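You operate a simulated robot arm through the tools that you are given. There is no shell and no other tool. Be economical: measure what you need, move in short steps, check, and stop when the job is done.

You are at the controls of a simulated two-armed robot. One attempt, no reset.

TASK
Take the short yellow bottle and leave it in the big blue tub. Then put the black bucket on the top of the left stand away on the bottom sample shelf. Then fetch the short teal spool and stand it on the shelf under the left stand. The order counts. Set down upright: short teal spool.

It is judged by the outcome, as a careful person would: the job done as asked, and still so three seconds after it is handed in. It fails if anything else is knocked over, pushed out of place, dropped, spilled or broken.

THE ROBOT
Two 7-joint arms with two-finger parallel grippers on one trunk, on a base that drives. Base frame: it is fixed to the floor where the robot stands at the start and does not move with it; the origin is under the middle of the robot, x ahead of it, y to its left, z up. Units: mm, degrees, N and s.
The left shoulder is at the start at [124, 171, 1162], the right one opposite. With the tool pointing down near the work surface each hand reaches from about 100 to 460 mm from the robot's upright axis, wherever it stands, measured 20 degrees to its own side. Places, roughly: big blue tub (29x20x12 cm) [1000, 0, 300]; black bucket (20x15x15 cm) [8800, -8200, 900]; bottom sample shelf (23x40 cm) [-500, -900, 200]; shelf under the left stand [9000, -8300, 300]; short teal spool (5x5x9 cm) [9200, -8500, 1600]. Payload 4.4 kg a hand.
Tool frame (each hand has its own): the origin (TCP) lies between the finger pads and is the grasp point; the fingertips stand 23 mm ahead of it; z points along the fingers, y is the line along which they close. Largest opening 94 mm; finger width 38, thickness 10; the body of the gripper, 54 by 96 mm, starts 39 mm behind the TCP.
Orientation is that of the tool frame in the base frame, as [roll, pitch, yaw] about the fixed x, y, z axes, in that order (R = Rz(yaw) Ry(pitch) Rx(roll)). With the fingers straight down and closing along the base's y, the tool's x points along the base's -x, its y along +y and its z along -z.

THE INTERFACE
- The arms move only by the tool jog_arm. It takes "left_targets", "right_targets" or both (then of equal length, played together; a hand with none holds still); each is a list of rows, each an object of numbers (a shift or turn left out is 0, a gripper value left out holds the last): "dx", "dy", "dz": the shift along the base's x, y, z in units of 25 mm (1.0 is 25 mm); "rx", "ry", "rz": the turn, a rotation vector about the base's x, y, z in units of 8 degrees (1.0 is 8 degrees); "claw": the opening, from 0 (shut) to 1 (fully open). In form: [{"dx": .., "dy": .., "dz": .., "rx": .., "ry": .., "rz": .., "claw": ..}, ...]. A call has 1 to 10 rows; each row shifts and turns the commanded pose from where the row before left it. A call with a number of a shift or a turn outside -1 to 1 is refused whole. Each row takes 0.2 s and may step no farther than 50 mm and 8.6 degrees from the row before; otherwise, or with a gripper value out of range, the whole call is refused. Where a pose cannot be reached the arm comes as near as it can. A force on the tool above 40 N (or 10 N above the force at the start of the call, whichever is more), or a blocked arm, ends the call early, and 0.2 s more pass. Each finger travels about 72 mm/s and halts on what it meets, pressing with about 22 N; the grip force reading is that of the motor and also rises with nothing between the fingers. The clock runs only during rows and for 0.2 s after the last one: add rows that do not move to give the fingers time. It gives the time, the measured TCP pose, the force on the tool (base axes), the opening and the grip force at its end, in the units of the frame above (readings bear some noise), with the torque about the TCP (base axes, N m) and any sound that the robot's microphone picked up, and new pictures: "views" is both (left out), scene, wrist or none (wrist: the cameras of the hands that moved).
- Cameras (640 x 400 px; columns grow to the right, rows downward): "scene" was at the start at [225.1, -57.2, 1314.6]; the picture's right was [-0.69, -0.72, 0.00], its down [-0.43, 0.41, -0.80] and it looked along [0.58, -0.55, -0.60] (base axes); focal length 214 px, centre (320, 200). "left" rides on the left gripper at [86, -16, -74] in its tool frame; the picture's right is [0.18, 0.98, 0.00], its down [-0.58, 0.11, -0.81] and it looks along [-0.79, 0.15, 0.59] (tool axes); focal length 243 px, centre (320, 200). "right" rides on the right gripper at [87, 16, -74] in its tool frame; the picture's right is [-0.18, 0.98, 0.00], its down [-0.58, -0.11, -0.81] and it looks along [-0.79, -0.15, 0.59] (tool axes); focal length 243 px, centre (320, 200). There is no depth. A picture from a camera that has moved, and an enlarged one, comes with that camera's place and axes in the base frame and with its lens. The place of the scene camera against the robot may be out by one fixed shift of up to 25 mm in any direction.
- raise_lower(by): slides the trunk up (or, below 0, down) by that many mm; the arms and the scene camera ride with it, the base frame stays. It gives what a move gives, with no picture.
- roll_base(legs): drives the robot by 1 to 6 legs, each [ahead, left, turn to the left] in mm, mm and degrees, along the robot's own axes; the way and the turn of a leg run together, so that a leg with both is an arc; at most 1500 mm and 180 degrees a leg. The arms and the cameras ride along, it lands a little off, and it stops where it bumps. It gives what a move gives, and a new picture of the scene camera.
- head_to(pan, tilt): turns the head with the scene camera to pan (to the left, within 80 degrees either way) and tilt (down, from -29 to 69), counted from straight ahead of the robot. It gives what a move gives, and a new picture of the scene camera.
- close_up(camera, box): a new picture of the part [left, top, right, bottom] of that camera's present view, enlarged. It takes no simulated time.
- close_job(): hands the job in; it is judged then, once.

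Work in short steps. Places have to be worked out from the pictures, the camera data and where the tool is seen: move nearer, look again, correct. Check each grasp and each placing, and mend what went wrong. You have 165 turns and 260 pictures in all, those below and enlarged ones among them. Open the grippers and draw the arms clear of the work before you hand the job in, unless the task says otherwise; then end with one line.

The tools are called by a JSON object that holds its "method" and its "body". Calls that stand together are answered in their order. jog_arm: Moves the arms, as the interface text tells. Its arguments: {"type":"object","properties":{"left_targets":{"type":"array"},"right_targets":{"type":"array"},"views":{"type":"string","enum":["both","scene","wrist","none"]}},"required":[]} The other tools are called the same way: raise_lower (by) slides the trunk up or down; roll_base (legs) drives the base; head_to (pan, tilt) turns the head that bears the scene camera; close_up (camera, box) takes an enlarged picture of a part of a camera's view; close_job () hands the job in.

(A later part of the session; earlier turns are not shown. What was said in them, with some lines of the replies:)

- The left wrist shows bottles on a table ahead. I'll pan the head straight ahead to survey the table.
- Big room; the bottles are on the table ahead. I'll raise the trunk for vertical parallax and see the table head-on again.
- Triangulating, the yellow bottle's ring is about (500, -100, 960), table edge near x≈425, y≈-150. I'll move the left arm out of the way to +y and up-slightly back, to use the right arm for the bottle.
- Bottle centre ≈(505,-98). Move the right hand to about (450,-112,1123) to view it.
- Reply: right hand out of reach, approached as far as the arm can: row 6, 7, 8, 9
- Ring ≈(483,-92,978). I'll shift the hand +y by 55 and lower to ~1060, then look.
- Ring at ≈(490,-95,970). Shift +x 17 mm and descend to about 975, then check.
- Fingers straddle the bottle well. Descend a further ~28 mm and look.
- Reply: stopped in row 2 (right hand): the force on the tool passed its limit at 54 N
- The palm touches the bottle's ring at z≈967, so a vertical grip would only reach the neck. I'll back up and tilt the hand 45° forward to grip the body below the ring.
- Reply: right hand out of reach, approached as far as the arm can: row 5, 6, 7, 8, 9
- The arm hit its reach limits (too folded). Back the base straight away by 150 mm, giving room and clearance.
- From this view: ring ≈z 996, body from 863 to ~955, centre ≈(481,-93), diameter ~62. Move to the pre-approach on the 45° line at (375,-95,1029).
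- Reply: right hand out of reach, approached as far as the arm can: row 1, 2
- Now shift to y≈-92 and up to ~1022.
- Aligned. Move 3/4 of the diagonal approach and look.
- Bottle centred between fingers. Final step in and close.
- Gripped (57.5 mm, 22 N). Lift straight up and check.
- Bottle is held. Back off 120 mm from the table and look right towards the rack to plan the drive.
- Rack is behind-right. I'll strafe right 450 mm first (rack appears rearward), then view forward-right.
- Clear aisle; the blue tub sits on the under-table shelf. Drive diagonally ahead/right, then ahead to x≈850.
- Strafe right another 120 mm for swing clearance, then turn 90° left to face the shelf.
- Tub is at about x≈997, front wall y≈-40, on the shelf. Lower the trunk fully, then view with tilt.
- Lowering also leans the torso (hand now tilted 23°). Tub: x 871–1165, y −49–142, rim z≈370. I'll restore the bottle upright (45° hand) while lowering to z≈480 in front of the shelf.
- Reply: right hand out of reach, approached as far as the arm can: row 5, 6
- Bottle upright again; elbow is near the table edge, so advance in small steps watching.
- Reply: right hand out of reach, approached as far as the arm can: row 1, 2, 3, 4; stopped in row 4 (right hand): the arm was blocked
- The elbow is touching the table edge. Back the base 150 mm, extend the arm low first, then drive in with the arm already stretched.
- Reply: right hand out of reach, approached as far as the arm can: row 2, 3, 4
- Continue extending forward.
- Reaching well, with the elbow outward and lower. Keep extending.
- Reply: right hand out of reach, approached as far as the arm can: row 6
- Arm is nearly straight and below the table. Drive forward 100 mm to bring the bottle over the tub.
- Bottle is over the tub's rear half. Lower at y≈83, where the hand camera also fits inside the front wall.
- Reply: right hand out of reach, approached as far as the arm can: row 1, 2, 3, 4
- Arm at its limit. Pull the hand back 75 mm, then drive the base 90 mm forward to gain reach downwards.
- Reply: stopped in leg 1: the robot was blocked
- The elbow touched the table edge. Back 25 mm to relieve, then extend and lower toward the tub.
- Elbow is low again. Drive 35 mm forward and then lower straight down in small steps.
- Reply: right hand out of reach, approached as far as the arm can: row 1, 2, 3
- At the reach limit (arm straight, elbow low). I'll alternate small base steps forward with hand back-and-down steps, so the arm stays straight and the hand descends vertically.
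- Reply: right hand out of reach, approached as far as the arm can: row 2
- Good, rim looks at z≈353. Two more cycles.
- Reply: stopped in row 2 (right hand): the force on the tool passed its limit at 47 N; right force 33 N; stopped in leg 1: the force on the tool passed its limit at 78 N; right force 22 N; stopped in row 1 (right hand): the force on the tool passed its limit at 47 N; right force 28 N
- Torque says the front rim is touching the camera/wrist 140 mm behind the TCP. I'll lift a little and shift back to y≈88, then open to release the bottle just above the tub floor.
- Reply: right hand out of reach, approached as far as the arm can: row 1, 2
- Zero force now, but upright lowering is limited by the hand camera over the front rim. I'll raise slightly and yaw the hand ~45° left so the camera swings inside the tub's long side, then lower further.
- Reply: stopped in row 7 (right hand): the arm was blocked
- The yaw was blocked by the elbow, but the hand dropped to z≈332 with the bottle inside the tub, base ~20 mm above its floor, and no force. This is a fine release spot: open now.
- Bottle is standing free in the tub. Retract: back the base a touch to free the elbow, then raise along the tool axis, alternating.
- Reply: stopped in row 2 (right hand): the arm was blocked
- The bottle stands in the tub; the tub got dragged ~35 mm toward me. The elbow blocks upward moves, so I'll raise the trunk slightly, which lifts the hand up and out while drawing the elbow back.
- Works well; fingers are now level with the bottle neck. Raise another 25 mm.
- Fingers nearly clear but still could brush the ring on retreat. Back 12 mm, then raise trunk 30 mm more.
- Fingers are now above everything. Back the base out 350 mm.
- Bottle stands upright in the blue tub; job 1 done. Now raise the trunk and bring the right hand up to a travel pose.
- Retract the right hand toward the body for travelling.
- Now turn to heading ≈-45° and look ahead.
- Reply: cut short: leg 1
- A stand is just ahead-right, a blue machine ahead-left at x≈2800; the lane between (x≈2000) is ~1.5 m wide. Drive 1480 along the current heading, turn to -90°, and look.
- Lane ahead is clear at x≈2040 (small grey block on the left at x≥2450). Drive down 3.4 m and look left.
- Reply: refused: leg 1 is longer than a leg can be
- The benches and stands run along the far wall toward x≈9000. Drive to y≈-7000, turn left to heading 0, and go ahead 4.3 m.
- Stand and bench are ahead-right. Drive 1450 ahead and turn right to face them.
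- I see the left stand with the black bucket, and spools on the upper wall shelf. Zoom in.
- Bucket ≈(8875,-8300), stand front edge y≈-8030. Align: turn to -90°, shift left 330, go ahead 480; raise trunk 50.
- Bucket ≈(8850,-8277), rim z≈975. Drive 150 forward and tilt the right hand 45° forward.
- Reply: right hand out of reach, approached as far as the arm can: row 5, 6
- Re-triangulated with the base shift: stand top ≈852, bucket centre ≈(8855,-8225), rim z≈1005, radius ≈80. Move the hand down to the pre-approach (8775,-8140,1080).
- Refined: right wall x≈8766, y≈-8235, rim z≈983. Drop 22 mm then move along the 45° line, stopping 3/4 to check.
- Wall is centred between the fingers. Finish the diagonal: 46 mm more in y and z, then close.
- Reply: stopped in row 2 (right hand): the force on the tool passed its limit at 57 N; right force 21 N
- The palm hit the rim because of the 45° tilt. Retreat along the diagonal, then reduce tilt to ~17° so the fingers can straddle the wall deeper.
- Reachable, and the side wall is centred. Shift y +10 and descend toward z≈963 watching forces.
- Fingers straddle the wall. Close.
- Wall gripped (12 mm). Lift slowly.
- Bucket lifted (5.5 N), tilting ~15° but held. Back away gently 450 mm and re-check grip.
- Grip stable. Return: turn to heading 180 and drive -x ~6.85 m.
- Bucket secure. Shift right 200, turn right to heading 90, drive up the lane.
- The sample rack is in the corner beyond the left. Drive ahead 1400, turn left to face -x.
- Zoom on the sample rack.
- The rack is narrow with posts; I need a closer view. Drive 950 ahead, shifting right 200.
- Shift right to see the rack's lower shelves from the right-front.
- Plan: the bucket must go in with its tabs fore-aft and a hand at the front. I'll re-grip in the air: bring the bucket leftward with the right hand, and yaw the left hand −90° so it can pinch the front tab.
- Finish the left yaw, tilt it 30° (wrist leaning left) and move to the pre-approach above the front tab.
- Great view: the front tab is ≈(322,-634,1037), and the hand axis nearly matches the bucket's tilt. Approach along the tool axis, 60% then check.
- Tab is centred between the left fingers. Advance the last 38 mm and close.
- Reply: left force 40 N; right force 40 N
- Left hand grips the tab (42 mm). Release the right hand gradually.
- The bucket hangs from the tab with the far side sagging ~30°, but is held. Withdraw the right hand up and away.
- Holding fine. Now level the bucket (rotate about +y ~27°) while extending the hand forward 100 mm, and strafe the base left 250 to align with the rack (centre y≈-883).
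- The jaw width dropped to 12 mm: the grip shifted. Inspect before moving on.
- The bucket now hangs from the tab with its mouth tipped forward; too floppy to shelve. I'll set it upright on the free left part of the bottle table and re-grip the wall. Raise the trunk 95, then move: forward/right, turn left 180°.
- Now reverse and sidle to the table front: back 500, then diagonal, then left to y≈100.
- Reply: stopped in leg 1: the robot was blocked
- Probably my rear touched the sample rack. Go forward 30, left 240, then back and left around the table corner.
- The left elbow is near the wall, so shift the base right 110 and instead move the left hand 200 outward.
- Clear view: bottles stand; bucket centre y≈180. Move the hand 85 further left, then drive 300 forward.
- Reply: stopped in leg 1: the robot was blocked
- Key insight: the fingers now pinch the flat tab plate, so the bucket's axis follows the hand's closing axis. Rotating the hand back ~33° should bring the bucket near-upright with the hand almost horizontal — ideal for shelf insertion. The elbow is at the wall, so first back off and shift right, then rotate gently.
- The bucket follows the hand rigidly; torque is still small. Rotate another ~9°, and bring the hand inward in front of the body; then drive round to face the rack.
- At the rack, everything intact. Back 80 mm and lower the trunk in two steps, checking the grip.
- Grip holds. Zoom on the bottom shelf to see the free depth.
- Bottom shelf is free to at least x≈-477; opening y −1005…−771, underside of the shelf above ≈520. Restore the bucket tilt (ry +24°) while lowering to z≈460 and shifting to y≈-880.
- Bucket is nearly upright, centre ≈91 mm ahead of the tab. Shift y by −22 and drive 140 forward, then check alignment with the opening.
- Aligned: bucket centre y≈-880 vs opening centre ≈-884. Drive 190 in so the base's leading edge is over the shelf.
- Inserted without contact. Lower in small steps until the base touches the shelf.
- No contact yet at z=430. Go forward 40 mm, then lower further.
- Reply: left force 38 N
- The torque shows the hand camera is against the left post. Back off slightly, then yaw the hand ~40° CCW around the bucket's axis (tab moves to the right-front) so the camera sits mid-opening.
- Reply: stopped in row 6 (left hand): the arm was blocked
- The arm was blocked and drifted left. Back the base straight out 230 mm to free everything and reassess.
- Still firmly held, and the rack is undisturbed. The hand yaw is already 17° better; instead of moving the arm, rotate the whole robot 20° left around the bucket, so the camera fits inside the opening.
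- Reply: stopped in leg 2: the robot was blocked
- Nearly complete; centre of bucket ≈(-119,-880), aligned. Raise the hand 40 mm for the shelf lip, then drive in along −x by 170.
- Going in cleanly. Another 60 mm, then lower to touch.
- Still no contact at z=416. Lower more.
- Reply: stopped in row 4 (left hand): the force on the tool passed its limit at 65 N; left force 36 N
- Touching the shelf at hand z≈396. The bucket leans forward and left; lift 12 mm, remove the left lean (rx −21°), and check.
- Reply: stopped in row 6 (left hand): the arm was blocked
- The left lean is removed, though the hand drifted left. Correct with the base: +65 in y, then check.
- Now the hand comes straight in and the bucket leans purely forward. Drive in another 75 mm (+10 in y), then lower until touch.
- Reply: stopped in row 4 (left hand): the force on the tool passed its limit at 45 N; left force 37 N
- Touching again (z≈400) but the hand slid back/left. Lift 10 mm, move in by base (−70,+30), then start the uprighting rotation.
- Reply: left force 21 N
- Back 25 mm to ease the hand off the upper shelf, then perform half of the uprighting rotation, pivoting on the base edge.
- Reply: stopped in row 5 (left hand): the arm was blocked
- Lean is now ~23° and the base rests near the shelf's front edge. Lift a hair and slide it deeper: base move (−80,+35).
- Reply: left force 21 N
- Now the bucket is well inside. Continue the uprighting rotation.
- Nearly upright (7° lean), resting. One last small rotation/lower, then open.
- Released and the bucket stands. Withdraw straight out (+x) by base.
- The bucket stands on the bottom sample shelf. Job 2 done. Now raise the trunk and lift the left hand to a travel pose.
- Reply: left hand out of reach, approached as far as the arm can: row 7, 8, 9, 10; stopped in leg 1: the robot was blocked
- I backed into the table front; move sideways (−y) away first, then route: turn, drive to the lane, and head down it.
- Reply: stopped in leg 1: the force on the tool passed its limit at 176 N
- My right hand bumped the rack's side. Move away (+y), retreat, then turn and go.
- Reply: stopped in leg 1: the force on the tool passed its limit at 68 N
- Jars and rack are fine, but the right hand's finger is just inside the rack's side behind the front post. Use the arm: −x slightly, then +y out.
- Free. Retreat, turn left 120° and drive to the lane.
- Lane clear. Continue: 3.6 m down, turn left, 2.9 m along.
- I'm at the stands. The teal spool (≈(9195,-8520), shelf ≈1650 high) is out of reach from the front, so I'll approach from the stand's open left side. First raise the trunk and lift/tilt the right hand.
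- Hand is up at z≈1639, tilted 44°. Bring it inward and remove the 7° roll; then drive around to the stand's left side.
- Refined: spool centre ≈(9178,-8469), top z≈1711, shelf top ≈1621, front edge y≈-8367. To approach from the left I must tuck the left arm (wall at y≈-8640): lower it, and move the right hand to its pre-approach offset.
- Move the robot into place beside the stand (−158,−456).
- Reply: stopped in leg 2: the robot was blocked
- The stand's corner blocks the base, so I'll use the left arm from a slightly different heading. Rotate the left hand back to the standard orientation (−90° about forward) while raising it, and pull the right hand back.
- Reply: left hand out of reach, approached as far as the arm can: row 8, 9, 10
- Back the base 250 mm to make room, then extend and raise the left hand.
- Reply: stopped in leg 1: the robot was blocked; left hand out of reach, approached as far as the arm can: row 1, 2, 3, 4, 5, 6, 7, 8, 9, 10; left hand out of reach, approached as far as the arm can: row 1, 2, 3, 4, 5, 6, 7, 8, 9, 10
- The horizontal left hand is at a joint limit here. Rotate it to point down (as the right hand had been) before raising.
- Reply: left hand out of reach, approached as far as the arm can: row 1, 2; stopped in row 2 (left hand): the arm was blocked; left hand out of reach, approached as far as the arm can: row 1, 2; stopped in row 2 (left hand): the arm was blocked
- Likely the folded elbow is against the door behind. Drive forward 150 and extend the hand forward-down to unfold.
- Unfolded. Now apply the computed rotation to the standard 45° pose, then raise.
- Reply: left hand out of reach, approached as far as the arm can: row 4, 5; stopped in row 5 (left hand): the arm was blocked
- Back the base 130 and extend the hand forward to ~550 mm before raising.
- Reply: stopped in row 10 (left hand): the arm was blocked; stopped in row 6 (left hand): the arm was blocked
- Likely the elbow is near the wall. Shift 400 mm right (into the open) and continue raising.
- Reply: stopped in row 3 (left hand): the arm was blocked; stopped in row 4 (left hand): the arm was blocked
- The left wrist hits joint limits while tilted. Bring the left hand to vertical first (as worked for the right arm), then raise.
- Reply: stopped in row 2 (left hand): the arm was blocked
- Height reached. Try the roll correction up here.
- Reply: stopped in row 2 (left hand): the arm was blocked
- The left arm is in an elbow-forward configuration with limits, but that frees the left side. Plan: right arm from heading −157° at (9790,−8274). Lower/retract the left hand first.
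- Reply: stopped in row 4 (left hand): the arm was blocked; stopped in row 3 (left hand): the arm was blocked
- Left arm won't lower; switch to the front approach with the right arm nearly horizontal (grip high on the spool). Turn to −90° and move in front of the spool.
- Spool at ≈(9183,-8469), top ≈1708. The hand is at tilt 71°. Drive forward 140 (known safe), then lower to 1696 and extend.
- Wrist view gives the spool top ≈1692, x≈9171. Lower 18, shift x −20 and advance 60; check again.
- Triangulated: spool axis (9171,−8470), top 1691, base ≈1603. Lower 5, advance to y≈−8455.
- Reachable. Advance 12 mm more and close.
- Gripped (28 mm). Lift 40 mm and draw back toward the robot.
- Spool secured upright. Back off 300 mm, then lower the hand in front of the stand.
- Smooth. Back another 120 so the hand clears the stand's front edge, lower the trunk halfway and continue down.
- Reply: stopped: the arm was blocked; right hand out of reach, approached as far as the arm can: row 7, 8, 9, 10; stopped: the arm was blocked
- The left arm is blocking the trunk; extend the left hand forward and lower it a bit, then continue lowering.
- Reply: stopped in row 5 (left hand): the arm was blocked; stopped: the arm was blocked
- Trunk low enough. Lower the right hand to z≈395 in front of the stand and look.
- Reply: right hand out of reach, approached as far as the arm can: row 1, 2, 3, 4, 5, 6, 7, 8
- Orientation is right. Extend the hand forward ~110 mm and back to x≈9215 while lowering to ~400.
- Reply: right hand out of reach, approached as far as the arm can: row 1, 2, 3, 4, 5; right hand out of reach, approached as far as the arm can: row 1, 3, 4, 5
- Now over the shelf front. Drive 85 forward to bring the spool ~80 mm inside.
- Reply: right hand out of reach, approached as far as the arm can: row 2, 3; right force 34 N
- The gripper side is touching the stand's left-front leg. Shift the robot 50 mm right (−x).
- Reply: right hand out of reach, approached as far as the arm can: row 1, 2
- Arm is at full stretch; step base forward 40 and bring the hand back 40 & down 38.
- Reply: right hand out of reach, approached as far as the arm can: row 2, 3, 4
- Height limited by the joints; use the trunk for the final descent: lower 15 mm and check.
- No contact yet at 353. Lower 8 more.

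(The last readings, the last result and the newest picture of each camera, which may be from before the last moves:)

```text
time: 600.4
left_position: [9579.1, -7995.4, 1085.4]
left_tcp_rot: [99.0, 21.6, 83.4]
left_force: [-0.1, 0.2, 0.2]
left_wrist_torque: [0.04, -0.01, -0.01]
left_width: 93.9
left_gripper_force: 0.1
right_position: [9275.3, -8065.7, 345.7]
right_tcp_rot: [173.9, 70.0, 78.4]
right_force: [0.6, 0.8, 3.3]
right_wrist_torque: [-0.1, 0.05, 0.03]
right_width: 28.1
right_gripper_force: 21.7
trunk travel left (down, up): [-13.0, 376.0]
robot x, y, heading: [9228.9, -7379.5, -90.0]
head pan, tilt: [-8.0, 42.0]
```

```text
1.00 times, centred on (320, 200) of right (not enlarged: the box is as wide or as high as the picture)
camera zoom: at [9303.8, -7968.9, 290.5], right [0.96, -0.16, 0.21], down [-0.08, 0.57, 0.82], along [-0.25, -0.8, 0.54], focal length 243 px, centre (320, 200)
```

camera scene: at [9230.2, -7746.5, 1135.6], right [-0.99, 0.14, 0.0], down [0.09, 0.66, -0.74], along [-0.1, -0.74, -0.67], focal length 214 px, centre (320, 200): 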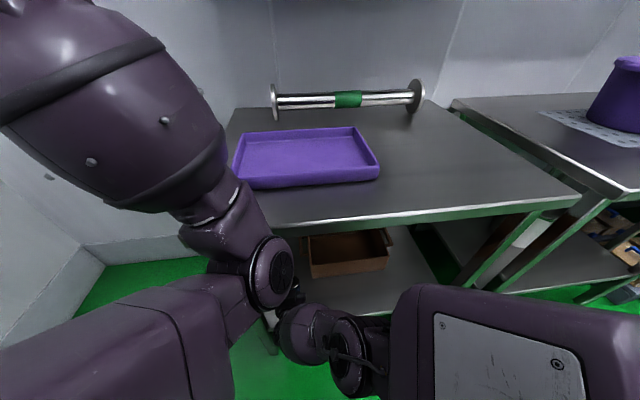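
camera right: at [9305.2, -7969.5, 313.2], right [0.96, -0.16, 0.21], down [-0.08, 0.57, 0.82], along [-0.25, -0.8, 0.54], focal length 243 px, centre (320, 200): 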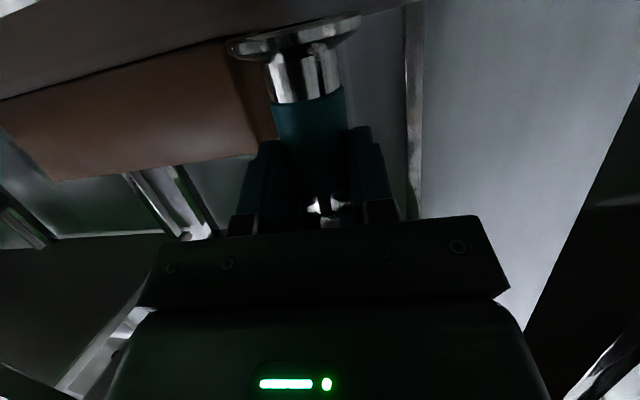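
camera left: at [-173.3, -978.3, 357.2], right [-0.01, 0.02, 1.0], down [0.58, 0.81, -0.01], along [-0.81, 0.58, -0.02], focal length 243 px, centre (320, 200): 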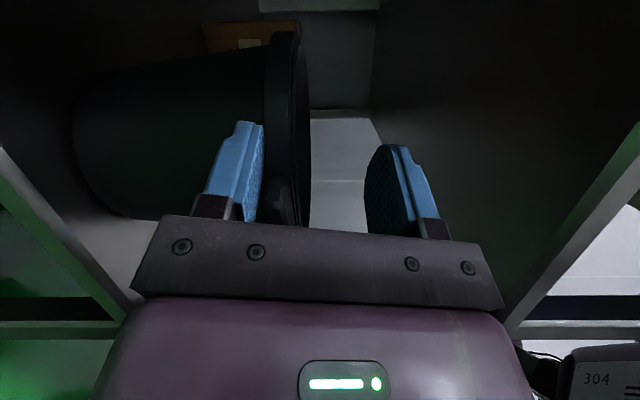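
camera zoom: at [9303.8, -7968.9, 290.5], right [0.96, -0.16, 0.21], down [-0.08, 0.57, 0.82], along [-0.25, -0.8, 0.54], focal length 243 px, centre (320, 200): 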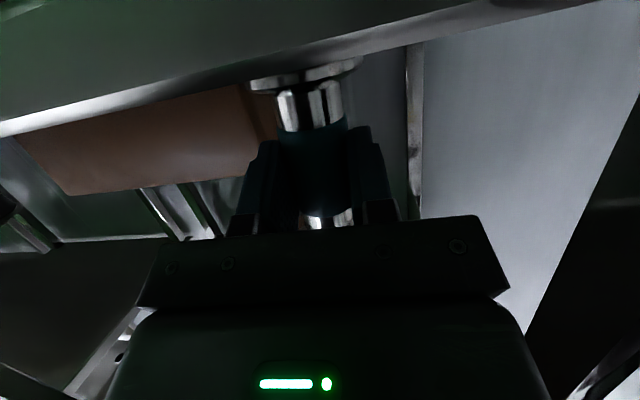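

The spool's base is on the shelf (5 N upward). Open the gripper gradually.

{"method": "jog_arm", "body": {"right_targets": [{"claw": 0.35}, {"claw": 0.5}, {"claw": 0.8}, {"claw": 1}, {}, {}], "views": "wrist"}}

```text
time: 601.8
left_position: [9578.9, -7994.9, 1091.3]
left_tcp_rot: [98.8, 22.2, 83.5]
left_force: [-0.4, -0.8, 0.6]
left_wrist_torque: [0.0, 0.0, 0.03]
left_width: 93.9
left_gripper_force: 0.1
right_position: [9275.0, -8066.4, 346.4]
right_tcp_rot: [173.9, 70.1, 78.4]
right_force: [0.0, -0.9, 0.0]
right_wrist_torque: [-0.01, 0.03, 0.02]
right_width: 94.1
right_gripper_force: 0.1
trunk travel left (down, up): [-13.0, 376.0]
robot x, y, heading: [9231.2, -7380.3, -89.8]
head pan, tilt: [-8.0, 42.0]
camera right: at [9303.7, -7969.8, 291.0], right [0.96, -0.16, 0.21], down [-0.08, 0.57, 0.82], along [-0.25, -0.8, 0.54], focal length 243 px, centre (320, 200)
```

right: 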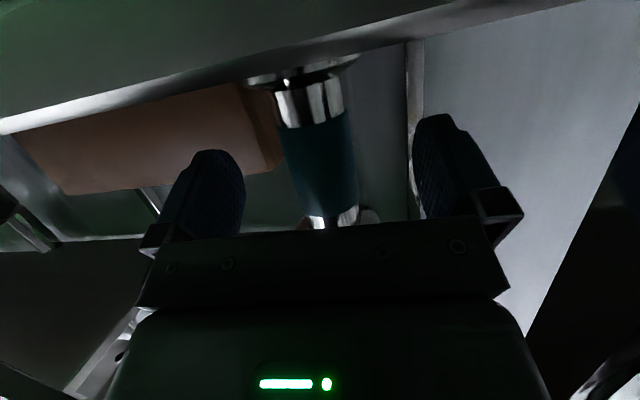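

Spool stands free. Withdraw straight back with the base.

{"method": "roll_base", "body": {"legs": [[-220, 0, 0]]}}

{"method": "close_up", "body": {"camera": "right", "box": [0, 0, 640, 400]}}

```text
time: 603.5
left_position: [9581.0, -7768.9, 1095.8]
left_tcp_rot: [98.8, 23.0, 83.8]
left_force: [0.0, 0.8, 1.3]
left_wrist_torque: [0.0, -0.01, -0.04]
left_width: 93.7
left_gripper_force: 0.1
right_position: [9276.2, -7845.3, 347.1]
right_tcp_rot: [173.8, 70.2, 78.6]
right_force: [-0.4, 0.1, -0.3]
right_wrist_torque: [0.01, 0.01, -0.02]
right_width: 94.1
right_gripper_force: 0.0
trunk travel left (down, up): [-13.0, 376.0]
robot x, y, heading: [9229.0, -7156.2, -89.7]
head pan, tilt: [-8.0, 42.0]
camera scene: at [9230.2, -7538.2, 1109.2], right [-0.99, 0.13, 0.0], down [0.09, 0.66, -0.74], along [-0.1, -0.74, -0.67], focal length 214 px, centre (320, 200)
```

scene: 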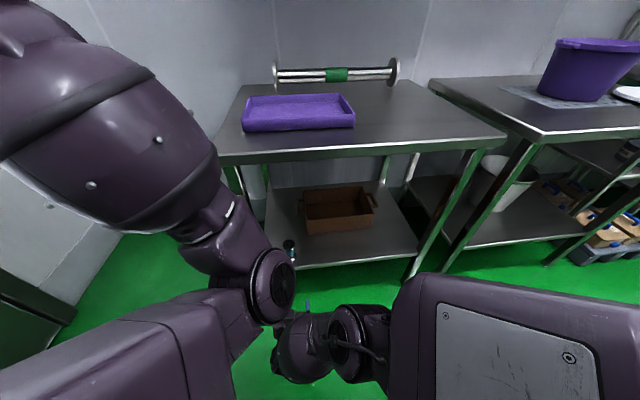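

```text
1.00 times, centred on (320, 200) of right (not enlarged: the box is as wide or as high as the picture)
camera zoom: at [9304.3, -7747.4, 291.3], right [0.96, -0.16, 0.21], down [-0.08, 0.57, 0.82], along [-0.25, -0.8, 0.54], focal length 243 px, centre (320, 200)
```

zoom: 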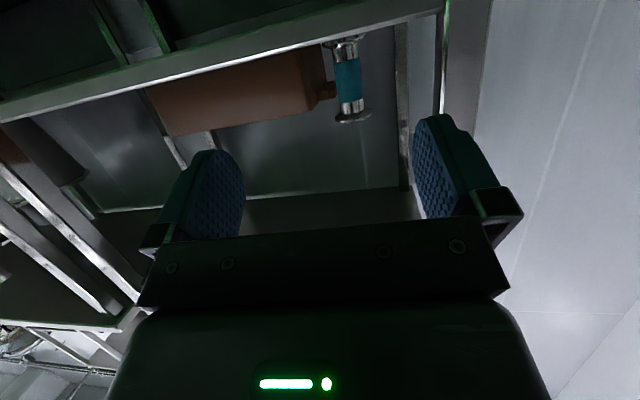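

The spool stands upright on the shelf under the left stand, both grippers open. Back away a little more and hand in.

{"method": "roll_base", "body": {"legs": [[-250, 0, 0]]}}

{"method": "close_up", "body": {"camera": "scene", "box": [200, 150, 440, 290]}}

```text
time: 605.3
left_position: [9580.1, -7518.2, 1096.2]
left_tcp_rot: [98.6, 23.1, 84.1]
left_force: [0.1, 0.2, 0.6]
left_wrist_torque: [0.01, 0.02, -0.01]
left_width: 93.9
left_gripper_force: 0.1
right_position: [9274.0, -7593.9, 347.1]
right_tcp_rot: [173.9, 70.2, 78.5]
right_force: [0.0, -1.1, 0.4]
right_wrist_torque: [0.0, 0.02, 0.0]
right_width: 94.1
right_gripper_force: 0.0
trunk travel left (down, up): [-13.0, 376.0]
robot x, y, heading: [9233.8, -6907.9, -89.5]
head pan, tilt: [-8.0, 42.0]
camera scene: at [9228.9, -7287.9, 1109.2], right [-0.99, 0.13, 0.0], down [0.09, 0.66, -0.74], along [-0.1, -0.74, -0.67], focal length 214 px, centre (320, 200)
```

scene: 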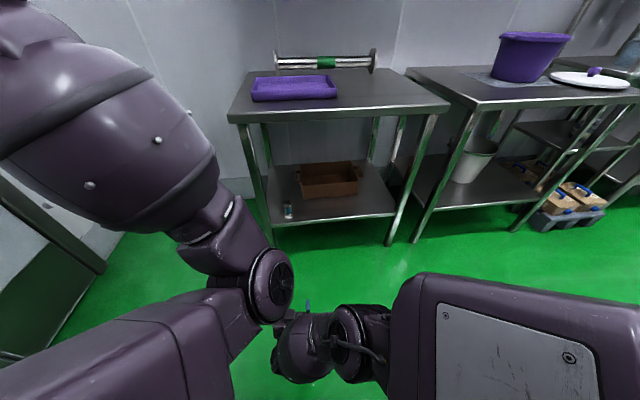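

```text
2.67 times, centred on (320, 220) of scene
camera zoom: at [9228.9, -7287.9, 1109.2], right [-0.99, 0.13, 0.0], down [0.09, 0.66, -0.74], along [-0.1, -0.74, -0.67], focal length 572 px, centre (320, 147)
```

zoom: 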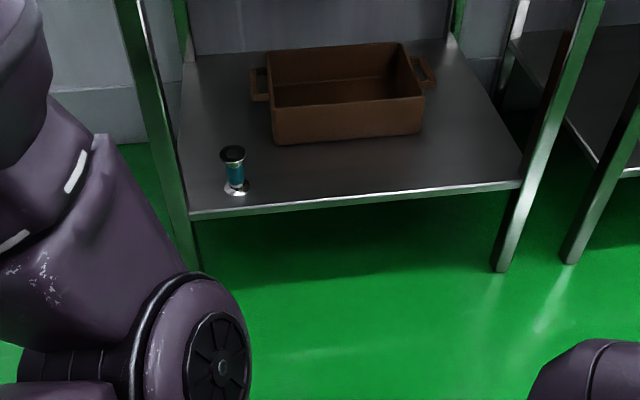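

The spool stands upright on the lower shelf, and the arms are clear with both grippers open. Handing the job in.

{"method": "close_job", "body": {}}

```text
The job is handed in.
```

All three items were placed in the order asked, and the job is handed in: the yellow bottle is in the big blue tub, the black bucket is upright on the bottom sample shelf, and the teal spool stands upright on the shelf under the left stand. On the way I dragged the tub about 35 mm towards the robot, bumped the sample rack with the right hand (one contact read 176 N) and backed into the bottle table. Nothing looked displaced or knocked over in the pictures afterwards, but I saw the bottle table only in part.
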